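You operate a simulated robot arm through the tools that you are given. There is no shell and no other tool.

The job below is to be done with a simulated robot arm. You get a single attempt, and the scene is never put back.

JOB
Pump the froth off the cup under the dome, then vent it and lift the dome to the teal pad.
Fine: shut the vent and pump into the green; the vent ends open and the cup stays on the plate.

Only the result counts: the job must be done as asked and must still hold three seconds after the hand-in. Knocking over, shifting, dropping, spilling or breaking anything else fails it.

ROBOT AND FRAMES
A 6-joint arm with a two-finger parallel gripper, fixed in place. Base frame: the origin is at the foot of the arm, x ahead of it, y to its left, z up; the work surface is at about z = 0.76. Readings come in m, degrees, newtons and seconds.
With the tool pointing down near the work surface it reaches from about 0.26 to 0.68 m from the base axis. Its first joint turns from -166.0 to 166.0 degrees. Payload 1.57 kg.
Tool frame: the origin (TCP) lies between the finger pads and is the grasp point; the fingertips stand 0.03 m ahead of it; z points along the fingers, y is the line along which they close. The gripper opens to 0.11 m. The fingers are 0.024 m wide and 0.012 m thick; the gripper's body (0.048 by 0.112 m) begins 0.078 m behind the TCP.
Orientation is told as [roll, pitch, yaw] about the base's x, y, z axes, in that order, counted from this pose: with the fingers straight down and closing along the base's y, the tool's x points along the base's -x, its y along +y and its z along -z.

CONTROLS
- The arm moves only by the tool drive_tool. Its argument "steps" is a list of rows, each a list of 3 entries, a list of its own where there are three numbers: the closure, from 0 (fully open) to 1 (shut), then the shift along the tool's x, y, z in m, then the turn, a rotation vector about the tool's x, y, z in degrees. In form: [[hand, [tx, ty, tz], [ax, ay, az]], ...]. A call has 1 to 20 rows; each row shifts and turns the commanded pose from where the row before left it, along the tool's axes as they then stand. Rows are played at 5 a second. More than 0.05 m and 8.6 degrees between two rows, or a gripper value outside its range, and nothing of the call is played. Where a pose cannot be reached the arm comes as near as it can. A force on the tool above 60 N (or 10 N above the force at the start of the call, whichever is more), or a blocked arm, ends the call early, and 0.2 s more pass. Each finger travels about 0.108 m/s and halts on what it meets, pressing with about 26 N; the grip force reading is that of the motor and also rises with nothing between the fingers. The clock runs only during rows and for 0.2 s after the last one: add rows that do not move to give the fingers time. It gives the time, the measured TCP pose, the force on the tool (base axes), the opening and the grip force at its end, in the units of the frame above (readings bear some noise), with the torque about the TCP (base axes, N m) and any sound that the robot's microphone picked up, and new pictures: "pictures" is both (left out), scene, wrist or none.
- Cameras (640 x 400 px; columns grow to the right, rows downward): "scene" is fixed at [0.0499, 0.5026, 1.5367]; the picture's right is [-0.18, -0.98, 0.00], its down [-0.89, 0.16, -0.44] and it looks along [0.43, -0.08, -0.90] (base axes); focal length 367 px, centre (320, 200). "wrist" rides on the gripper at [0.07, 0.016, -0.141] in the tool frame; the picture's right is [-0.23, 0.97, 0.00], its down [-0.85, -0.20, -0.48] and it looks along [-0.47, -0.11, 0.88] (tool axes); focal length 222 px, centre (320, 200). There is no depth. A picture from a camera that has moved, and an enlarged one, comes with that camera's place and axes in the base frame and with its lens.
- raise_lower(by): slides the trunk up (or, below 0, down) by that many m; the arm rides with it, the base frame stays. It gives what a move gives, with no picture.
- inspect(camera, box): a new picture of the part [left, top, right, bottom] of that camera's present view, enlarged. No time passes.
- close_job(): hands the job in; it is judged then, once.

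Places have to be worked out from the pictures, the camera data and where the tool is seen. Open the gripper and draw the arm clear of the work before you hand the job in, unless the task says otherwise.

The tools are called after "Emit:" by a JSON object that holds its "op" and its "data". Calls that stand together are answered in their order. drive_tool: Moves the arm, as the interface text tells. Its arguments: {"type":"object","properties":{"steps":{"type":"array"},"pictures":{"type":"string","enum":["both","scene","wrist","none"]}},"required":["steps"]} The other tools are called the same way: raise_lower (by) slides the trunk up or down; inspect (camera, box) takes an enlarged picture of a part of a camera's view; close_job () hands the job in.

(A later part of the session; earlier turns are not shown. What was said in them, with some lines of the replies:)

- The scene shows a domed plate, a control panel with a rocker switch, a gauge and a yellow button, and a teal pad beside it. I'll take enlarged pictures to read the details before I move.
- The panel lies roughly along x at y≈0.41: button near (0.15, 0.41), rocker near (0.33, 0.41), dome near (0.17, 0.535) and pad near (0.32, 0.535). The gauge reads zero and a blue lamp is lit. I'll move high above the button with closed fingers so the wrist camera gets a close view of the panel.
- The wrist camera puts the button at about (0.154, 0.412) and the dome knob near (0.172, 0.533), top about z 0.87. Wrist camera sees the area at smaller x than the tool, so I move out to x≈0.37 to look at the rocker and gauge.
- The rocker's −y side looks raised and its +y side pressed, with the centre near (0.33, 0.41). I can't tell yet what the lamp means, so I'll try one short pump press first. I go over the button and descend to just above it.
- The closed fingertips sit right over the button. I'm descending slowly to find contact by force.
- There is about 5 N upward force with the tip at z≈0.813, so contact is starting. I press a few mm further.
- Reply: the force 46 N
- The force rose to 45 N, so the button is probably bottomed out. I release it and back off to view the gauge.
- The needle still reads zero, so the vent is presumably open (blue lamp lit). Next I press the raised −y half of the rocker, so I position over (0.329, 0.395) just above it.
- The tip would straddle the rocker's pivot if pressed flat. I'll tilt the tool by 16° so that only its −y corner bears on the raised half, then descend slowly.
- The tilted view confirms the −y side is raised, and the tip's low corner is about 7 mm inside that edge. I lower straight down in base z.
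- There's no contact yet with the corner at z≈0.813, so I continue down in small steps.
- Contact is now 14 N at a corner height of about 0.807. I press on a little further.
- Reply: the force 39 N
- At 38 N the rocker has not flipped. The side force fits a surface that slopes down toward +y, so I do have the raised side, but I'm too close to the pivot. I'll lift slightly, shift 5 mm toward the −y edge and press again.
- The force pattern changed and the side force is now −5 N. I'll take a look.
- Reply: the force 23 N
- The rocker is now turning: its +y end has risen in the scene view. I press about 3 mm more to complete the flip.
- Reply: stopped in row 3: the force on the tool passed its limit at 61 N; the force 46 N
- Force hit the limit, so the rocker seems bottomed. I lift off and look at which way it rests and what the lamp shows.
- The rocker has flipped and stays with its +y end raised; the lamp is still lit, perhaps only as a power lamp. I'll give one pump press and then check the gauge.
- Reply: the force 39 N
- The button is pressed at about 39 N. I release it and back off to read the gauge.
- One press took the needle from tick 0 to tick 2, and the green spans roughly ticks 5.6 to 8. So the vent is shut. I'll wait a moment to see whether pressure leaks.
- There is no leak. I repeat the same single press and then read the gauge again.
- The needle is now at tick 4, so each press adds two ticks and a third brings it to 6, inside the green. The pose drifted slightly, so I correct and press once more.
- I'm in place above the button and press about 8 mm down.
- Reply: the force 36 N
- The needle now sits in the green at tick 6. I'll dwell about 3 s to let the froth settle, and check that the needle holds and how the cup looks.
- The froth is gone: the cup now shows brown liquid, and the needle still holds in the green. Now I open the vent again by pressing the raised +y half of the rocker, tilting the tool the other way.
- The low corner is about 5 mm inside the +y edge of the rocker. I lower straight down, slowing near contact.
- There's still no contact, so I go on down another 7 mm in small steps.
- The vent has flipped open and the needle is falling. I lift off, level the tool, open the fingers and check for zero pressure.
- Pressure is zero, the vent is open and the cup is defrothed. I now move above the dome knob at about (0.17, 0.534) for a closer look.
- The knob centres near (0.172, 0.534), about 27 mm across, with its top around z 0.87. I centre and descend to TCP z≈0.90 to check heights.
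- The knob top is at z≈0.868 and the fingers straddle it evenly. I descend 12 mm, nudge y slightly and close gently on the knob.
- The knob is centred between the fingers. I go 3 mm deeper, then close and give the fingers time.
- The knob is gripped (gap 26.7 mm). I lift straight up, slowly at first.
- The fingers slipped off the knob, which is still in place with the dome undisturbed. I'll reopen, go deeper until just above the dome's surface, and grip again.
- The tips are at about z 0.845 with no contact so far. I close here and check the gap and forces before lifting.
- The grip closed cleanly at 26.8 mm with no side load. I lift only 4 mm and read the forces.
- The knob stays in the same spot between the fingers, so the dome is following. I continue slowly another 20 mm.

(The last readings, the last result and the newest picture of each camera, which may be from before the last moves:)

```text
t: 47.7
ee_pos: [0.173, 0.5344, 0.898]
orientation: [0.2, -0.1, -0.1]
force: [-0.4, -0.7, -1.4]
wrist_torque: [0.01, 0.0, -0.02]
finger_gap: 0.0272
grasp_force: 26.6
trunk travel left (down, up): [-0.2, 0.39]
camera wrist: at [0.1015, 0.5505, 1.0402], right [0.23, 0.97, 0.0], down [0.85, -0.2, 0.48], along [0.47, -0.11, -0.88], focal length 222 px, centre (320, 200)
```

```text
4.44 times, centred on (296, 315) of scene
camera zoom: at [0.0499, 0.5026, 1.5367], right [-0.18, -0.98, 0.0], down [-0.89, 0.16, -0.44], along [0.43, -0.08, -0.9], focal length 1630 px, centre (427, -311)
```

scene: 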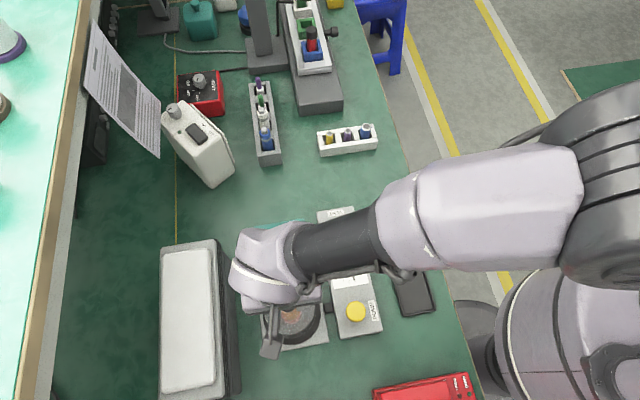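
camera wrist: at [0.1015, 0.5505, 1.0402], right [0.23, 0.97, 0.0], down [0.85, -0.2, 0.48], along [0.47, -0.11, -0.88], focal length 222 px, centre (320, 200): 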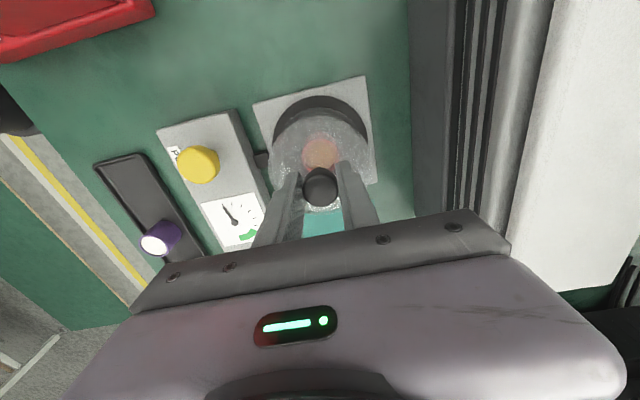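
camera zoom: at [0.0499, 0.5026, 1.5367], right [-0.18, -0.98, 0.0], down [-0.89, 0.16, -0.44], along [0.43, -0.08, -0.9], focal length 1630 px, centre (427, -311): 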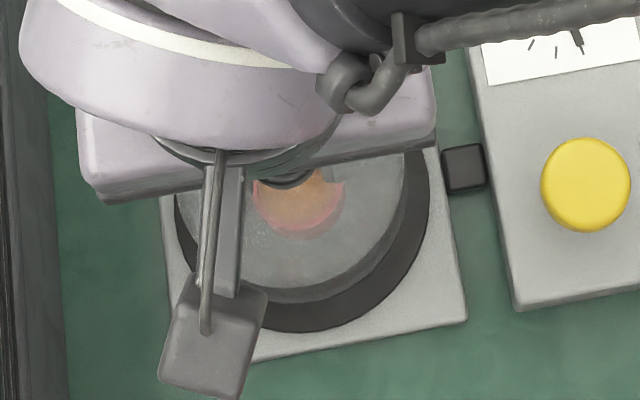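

The dome is lifting with the hand and the cup stays put. I raise it about 110 mm more in gentle steps to clear the cup.

Emit:
{"op": "drive_tool", "data": {"steps": [[1, [0, 0, -0.006], [0, 0, 0]], [1, [0, 0, -0.008], [0, 0, 0]], [1, [0, 0, -0.009], [0, 0, 0]], [1, [0, 0, -0.009], [0, 0, 0]], [1, [0, 0, -0.009], [0, 0, 0]], [1, [0, 0, -0.009], [0, 0, 0]], [1, [0, 0, -0.009], [0, 0, 0]], [1, [0, 0, -0.009], [0, 0, 0]], [1, [0, 0, -0.009], [0, 0, 0]], [1, [0, 0, -0.009], [0, 0, 0]], [1, [0, 0, -0.009], [0, 0, 0]], [1, [0, 0, -0.008], [0, 0, 0]], [1, [0, 0, -0.005], [0, 0, 0]], [1, [0, 0, 0], [0, 0, 0]]]}}

Emit:
{"op": "inspect", "data": {"camera": "wrist", "box": [200, 70, 440, 220]}}

Emit:
{"op": "inspect", "data": {"camera": "scene", "box": [230, 260, 358, 360]}}

```text
t: 50.7
ee_pos: [0.1716, 0.5331, 1.0072]
orientation: [0.2, -0.1, 0.1]
force: [-0.1, -0.7, -1.3]
wrist_torque: [0.0, -0.01, 0.0]
finger_gap: 0.027
grasp_force: 26.2
trunk travel left (down, up): [-0.2, 0.39]
camera wrist: at [0.1012, 0.549, 1.1483], right [0.23, 0.97, 0.0], down [0.85, -0.2, 0.48], along [0.47, -0.11, -0.88], focal length 222 px, centre (320, 200)
```

scene: 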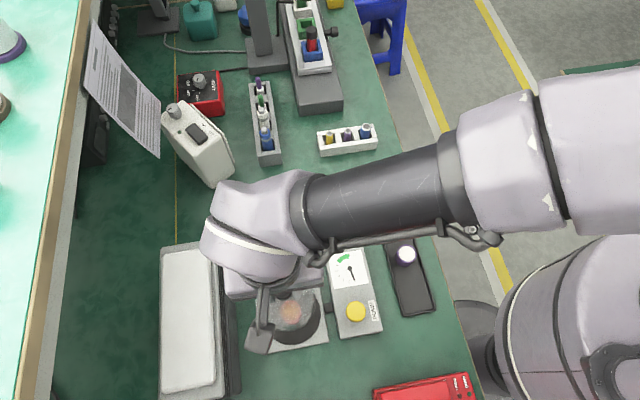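
wrist: 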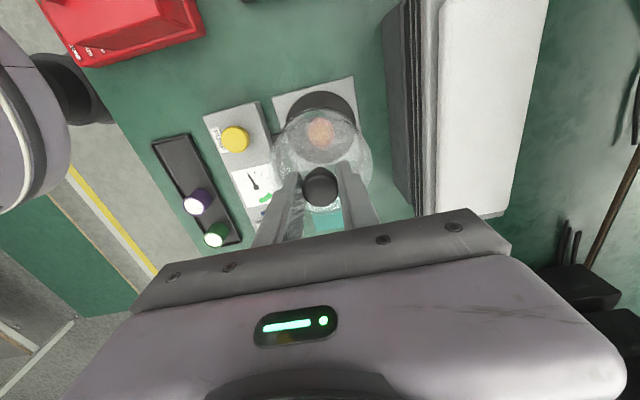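

```text
2.67 times, centred on (320, 145) of wrist
camera zoom: at [0.1012, 0.549, 1.1483], right [0.23, 0.97, 0.0], down [0.85, -0.2, 0.48], along [0.47, -0.11, -0.88], focal length 592 px, centre (320, 347)
```

zoom: 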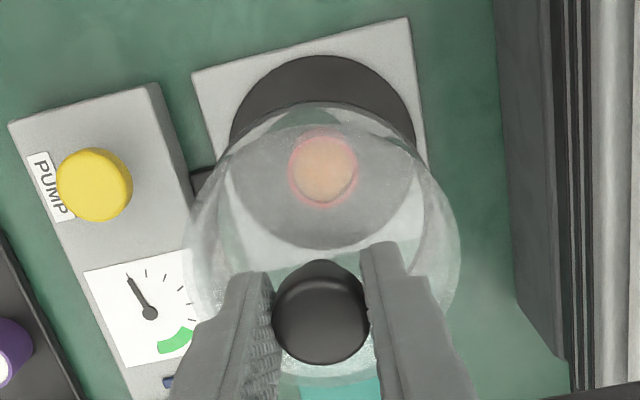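

```text
4.00 times, centred on (294, 310) of scene
camera zoom: at [0.0499, 0.5026, 1.5367], right [-0.18, -0.98, 0.0], down [-0.89, 0.16, -0.44], along [0.43, -0.08, -0.9], focal length 1467 px, centre (424, -240)
```

zoom: 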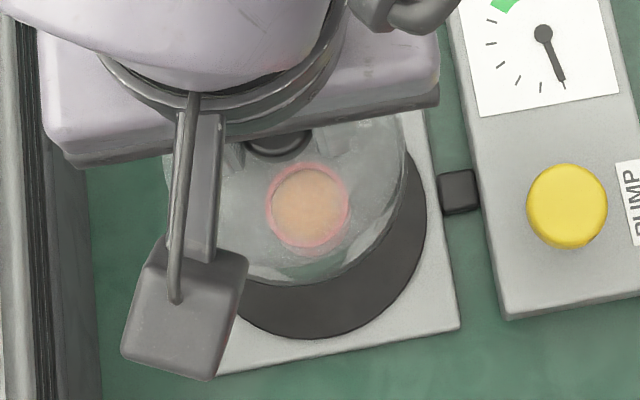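

The dome is well clear and the cup stands on the plate. I carry the dome over to the pad centre at about (0.323, 0.535).

Emit:
{"op": "drive_tool", "data": {"steps": [[1, [-0.01, 0.0005, 0], [0, 0, 0]], [1, [-0.02, 0.0005, 0], [0, 0, 0]], [1, [-0.025, 0.0005, 0], [0, 0, 0]], [1, [-0.025, 0.0005, 0], [0, 0, 0]], [1, [-0.025, 0, 0], [0, 0, 0]], [1, [-0.025, 0, 0], [0, 0, 0]], [1, [-0.015, 0, 0], [0, 0, 0]], [1, [-0.006, 0, 0], [0, 0, 0]], [1, [0, 0, 0], [0, 0, 0]]]}}

Emit:
{"op": "inspect", "data": {"camera": "wrist", "box": [200, 70, 440, 220]}}

Emit:
{"op": "inspect", "data": {"camera": "scene", "box": [230, 200, 358, 300]}}

```text
t: 52.7
ee_pos: [0.3237, 0.5369, 1.0075]
orientation: [0.2, -0.2, 0.0]
force: [-0.4, -0.6, -0.5]
wrist_torque: [-0.01, 0.01, -0.02]
finger_gap: 0.0273
grasp_force: 26.2
trunk travel left (down, up): [-0.2, 0.39]
camera wrist: at [0.2516, 0.5528, 1.1479], right [0.23, 0.97, 0.0], down [0.85, -0.2, 0.48], along [0.47, -0.11, -0.88], focal length 222 px, centre (320, 200)
```

scene: 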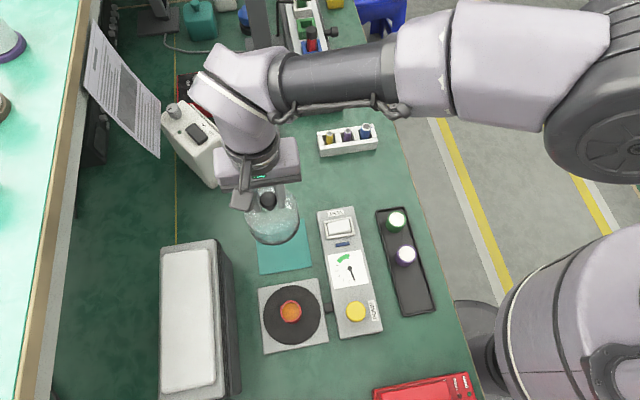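
wrist: 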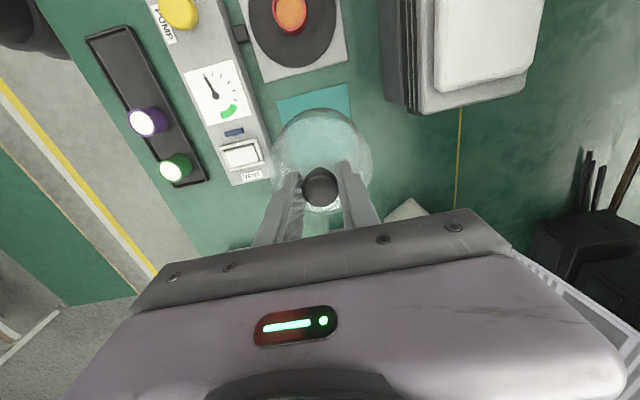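

```text
2.67 times, centred on (320, 145) of wrist
camera zoom: at [0.2516, 0.5528, 1.1479], right [0.23, 0.97, 0.0], down [0.85, -0.2, 0.48], along [0.47, -0.11, -0.88], focal length 592 px, centre (320, 347)
```

zoom: 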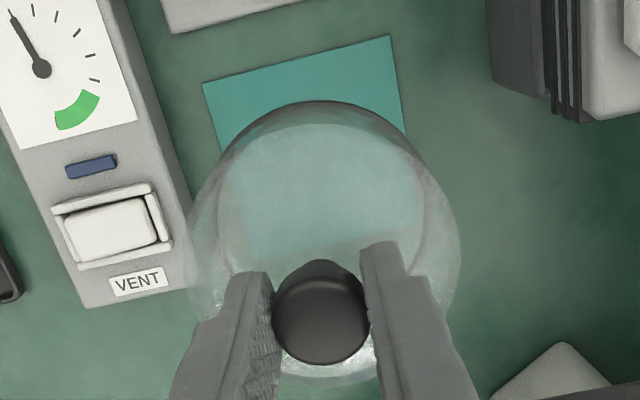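

```text
4.00 times, centred on (294, 250) of scene
camera zoom: at [0.0499, 0.5026, 1.5367], right [-0.18, -0.98, 0.0], down [-0.89, 0.16, -0.44], along [0.43, -0.08, -0.9], focal length 1467 px, centre (424, 0)
```

zoom: 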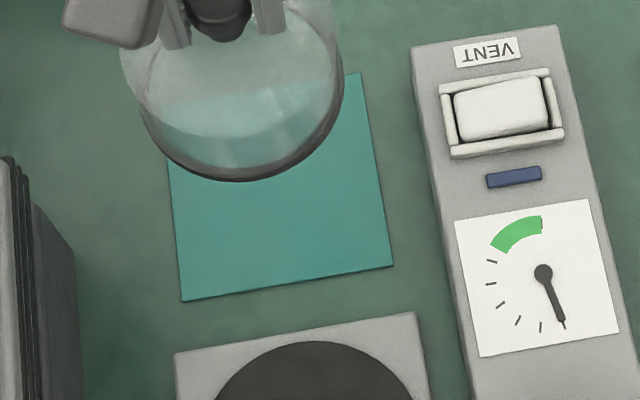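

The lamp went out once the dome came off, the vent is open and the cup stands on the plate. The tool is right over the pad centre, so I lower the dome most of the way.

Emit:
{"op": "drive_tool", "data": {"steps": [[1, [0.001, 0, 0.01], [0, 0, 0]], [1, [0, 0, 0.015], [0, 0, 0]], [1, [0, 0, 0.018], [0, 0, 0]], [1, [0, 0, 0.018], [0, 0, 0]], [1, [0, 0, 0.018], [0, 0, 0]], [1, [0, 0, 0.018], [0, 0, 0]], [1, [0, 0, 0.018], [0, 0, 0]], [1, [0, 0, 0.012], [0, 0, 0]], [1, [0, 0, 0.004], [0, 0, 0]], [1, [0, 0, 0], [0, 0, 0]]]}}

Emit:
{"op": "inspect", "data": {"camera": "scene", "box": [230, 200, 358, 300]}}

```text
t: 54.9
ee_pos: [0.3246, 0.5367, 0.874]
orientation: [0.2, -0.1, 0.0]
force: [-0.4, 0.2, -1.5]
wrist_torque: [-0.02, 0.01, -0.01]
finger_gap: 0.0272
grasp_force: 25.5
trunk travel left (down, up): [-0.2, 0.39]
camera wrist: at [0.2521, 0.5523, 1.0153], right [0.23, 0.97, 0.0], down [0.85, -0.2, 0.48], along [0.47, -0.11, -0.88], focal length 222 px, centre (320, 200)
```

scene: 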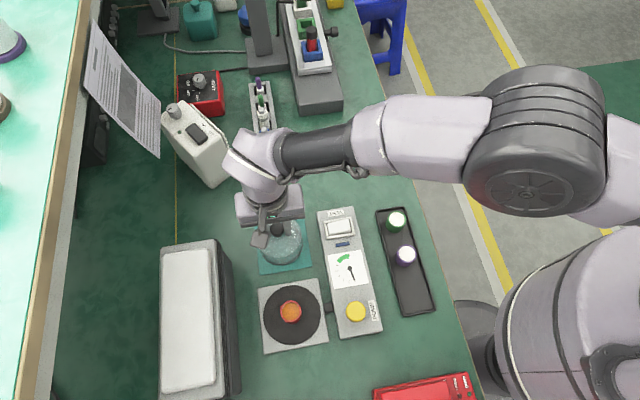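
wrist: 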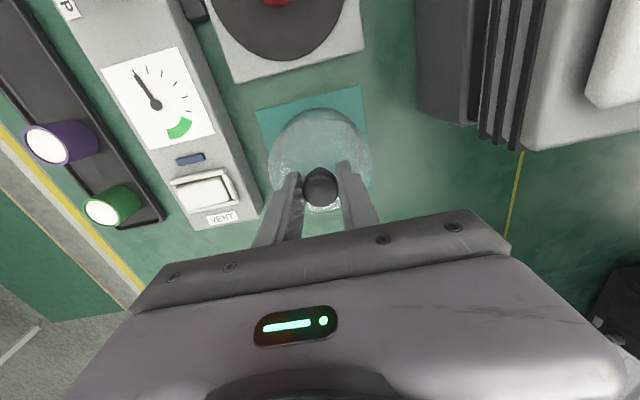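

```text
4.00 times, centred on (294, 250) of scene
camera zoom: at [0.0499, 0.5026, 1.5367], right [-0.18, -0.98, 0.0], down [-0.89, 0.16, -0.44], along [0.43, -0.08, -0.9], focal length 1467 px, centre (424, 0)
```

zoom: 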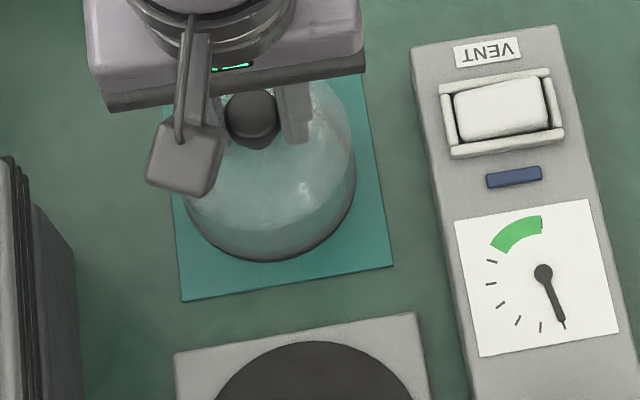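

There's no contact yet and the dome is centred over the pad. I lower in 2 mm steps until I feel the pad.

Emit:
{"op": "drive_tool", "data": {"steps": [[1, [0, 0, 0.002], [0, 0, 0]], [1, [0, 0, 0.002], [0, 0, 0]], [1, [0, 0, 0.002], [0, 0, 0]], [1, [0, 0, 0], [0, 0, 0]]], "pictures": "none"}}

```text
t: 55.9
ee_pos: [0.3229, 0.536, 0.8696]
orientation: [0.2, 0.0, 0.0]
force: [0.0, -0.3, -1.1]
wrist_torque: [-0.02, 0.03, -0.03]
finger_gap: 0.0272
grasp_force: 26.4
trunk travel left (down, up): [-0.2, 0.39]
```

Still free, so I continue down.

Emit:
{"op": "drive_tool", "data": {"steps": [[1, [0, 0, 0.002], [0, 0, 0]], [1, [0, 0, 0.002], [0, 0, 0]], [1, [0, 0, 0.001], [0, 0, 0]], [1, [0, 0, 0], [0, 0, 0]]], "pictures": "none"}}

```text
t: 56.9
ee_pos: [0.3226, 0.5376, 0.8655]
orientation: [0.2, -0.2, 0.1]
force: [0.4, -0.1, -1.1]
wrist_torque: [-0.03, 0.0, 0.0]
finger_gap: 0.0272
grasp_force: 25.7
trunk travel left (down, up): [-0.2, 0.39]
```

Still no contact, so I take further small steps.

Emit:
{"op": "drive_tool", "data": {"steps": [[1, [0, 0, 0.001], [0, 0, 0]], [1, [0, 0, 0.001], [0, 0, 0]], [1, [0, 0, 0.001], [0, 0, 0]], [1, [0, 0, 0], [0, 0, 0]]], "pictures": "scene"}}

Emit:
{"op": "inspect", "data": {"camera": "scene", "box": [250, 220, 330, 280]}}

```text
t: 57.9
ee_pos: [0.322, 0.5384, 0.864]
orientation: [0.5, -0.2, 0.0]
force: [0.4, 6.7, 20.1]
wrist_torque: [0.07, -0.05, 0.02]
finger_gap: 0.0273
grasp_force: 26.1
trunk travel left (down, up): [-0.2, 0.39]
```

scene: 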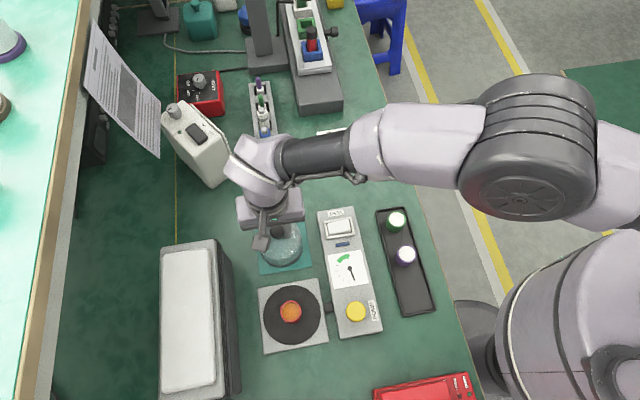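

```text
6.67 times, centred on (290, 250) of scene
camera zoom: at [0.0499, 0.5026, 1.5367], right [-0.18, -0.98, 0.0], down [-0.89, 0.16, -0.44], along [0.43, -0.08, -0.9], focal length 2444 px, centre (520, -133)
```

zoom: 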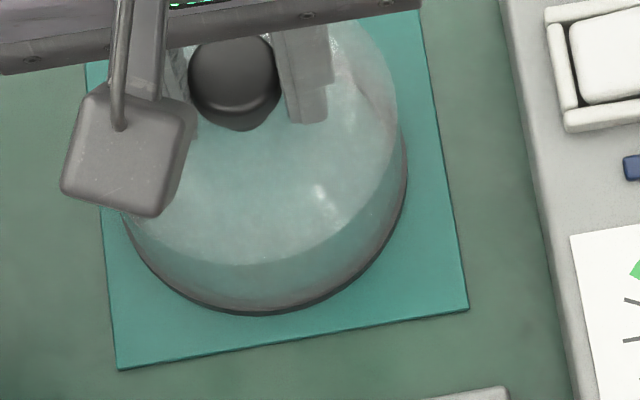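

The dome is seated on the pad (20 N contact). I ease off about 1 mm, open the fingers gradually, and then rise straight up.

Emit:
{"op": "drive_tool", "data": {"steps": [[1, [0, 0, -0.0013], [0, 0, 0]], [1, [0, 0, 0], [0, 0, 0]], [0.7, [0, 0, 0], [0, 0, 0]], [0.6, [0, 0, 0], [0, 0, 0]], [0.4, [0, 0, 0], [0, 0, 0]], [0.4, [0, 0, 0], [0, 0, 0]], [0.4, [0, 0, 0], [0, 0, 0]]], "pictures": "both"}}

```text
t: 59.5
ee_pos: [0.3211, 0.5365, 0.8628]
orientation: [0.2, 0.0, 0.1]
force: [0.1, -0.4, 0.0]
wrist_torque: [0.03, 0.04, -0.04]
finger_gap: 0.066
grasp_force: 0.2
trunk travel left (down, up): [-0.2, 0.39]
camera wrist: at [0.2513, 0.5531, 1.0041], right [0.23, 0.97, 0.0], down [0.85, -0.2, 0.48], along [0.47, -0.11, -0.88], focal length 222 px, centre (320, 200)
```

scene: 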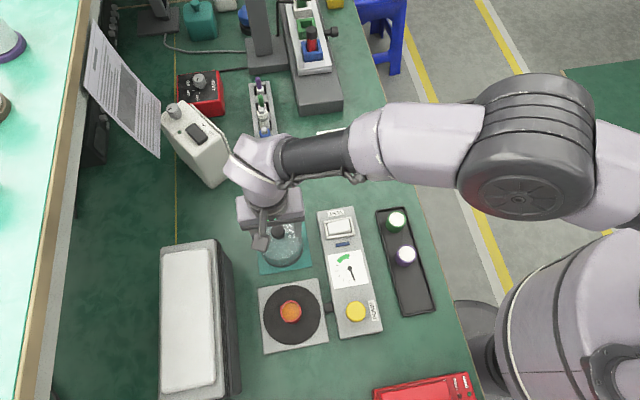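
wrist: 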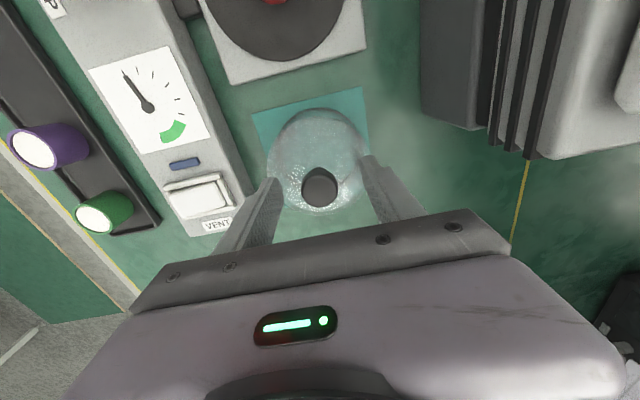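

The fingers are open and free of the knob. I rise straight up, then draw the arm back toward its starting pose.

Emit:
{"op": "drive_tool", "data": {"steps": [[0.4, [0, 0, -0.02], [0, 0, 0]], [0.4, [0, 0, -0.04], [0, 0, 0]], [0.4, [0, 0, -0.045], [0, 0, 0]], [0.2, [0, 0, -0.045], [0, 0, 0]], [0, [0, 0, -0.045], [0, 0, 0]], [0, [0, -0.04, -0.02], [0, 0, 0]], [0, [0, -0.045, -0.02], [0, 0, 0]], [0, [0, -0.045, -0.02], [0, 0, 0]], [0, [0, -0.045, -0.02], [0, 0, 0]], [0, [0, -0.04, 0], [0, 0, 0]], [0, [0, 0, 0], [0, 0, 0]], [0, [0, 0, 0], [0, 0, 0]]]}}

Emit:
{"op": "inspect", "data": {"camera": "scene", "box": [240, 190, 440, 360]}}

Emit:
{"op": "inspect", "data": {"camera": "scene", "box": [250, 210, 346, 350]}}

Emit:
{"op": "inspect", "data": {"camera": "scene", "box": [310, 200, 390, 250]}}

```text
t: 62.1
ee_pos: [0.3234, 0.3225, 1.1374]
orientation: [0.2, -0.1, 0.0]
force: [-0.2, 0.0, -0.3]
wrist_torque: [-0.05, -0.02, 0.02]
finger_gap: 0.1098
grasp_force: 0.1
trunk travel left (down, up): [-0.2, 0.39]
camera wrist: at [0.2522, 0.3379, 1.2781], right [0.23, 0.97, 0.0], down [0.85, -0.2, 0.48], along [0.47, -0.11, -0.88], focal length 222 px, centre (320, 200)
```

scene: 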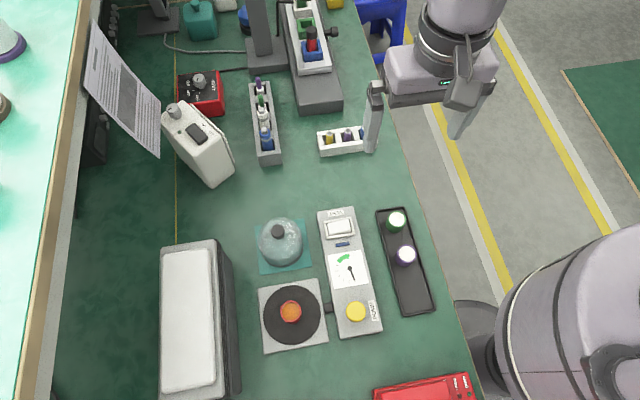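
wrist: 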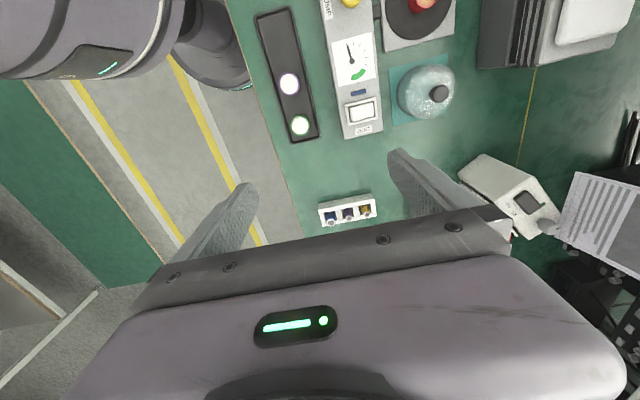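

```text
2.35 times, centred on (340, 275) of scene
camera zoom: at [0.0499, 0.5026, 1.5367], right [-0.18, -0.98, 0.0], down [-0.89, 0.16, -0.44], along [0.43, -0.08, -0.9], focal length 863 px, centre (273, 24)
```

zoom: 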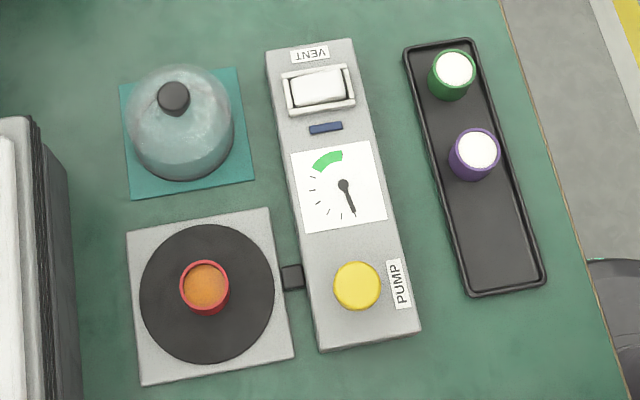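

```text
2.86 times, centred on (298, 280) of scene
camera zoom: at [0.0499, 0.5026, 1.5367], right [-0.18, -0.98, 0.0], down [-0.89, 0.16, -0.44], along [0.43, -0.08, -0.9], focal length 1048 px, centre (383, -29)
```

zoom: 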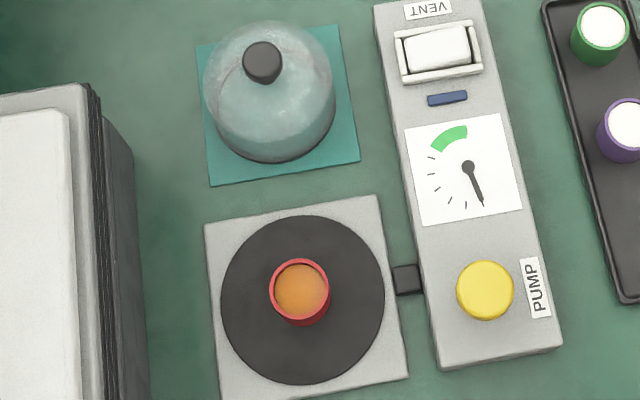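

```text
8.00 times, centred on (350, 225) of scene
camera zoom: at [0.0499, 0.5026, 1.5367], right [-0.18, -0.98, 0.0], down [-0.89, 0.16, -0.44], along [0.43, -0.08, -0.9], focal length 2933 px, centre (80, 0)
```

zoom: 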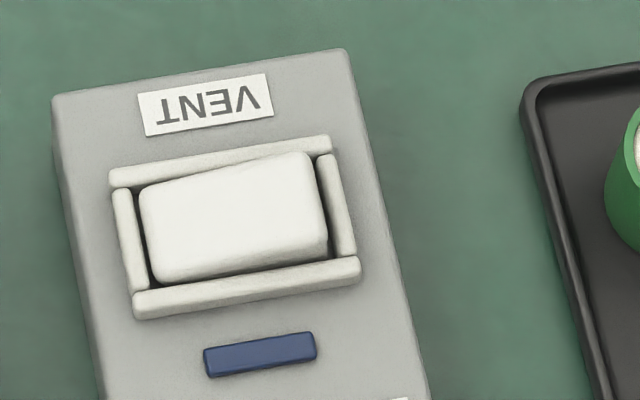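

The dome stands on the teal pad, the froth is off and the cup stands upright on the plate. The vent rocker is back in its open position, the gauge reads zero, and the arm is clear with the gripper open. I hand the job in.

Emit:
{"op": "close_job", "data": {}}

```text
The job is handed in.
```

I pumped the froth off the cup, vented the dome and moved it to the teal pad, then handed the job in. I haven't seen the judge's result.

- **Vent and pump:** I shut the vent and pressed the pump three times. That put the needle just inside the lower part of the green, where it held for at least 3 seconds while the froth disappeared.
- **Vent at the end:** I opened it again. The gauge fell to zero and the rocker is back in its starting, open position.
- **Dome and cup:** The dome sits on the teal pad, and the cup is still upright on the plate.
- **Before and during the job:** I made one trial pump press before shutting the vent; the needle did not move. My first grip on the dome knob slipped off, but nothing moved, and the second grip held.

The last pictures show nothing else knocked or shifted. The gripper is open and the arm is clear of the work.
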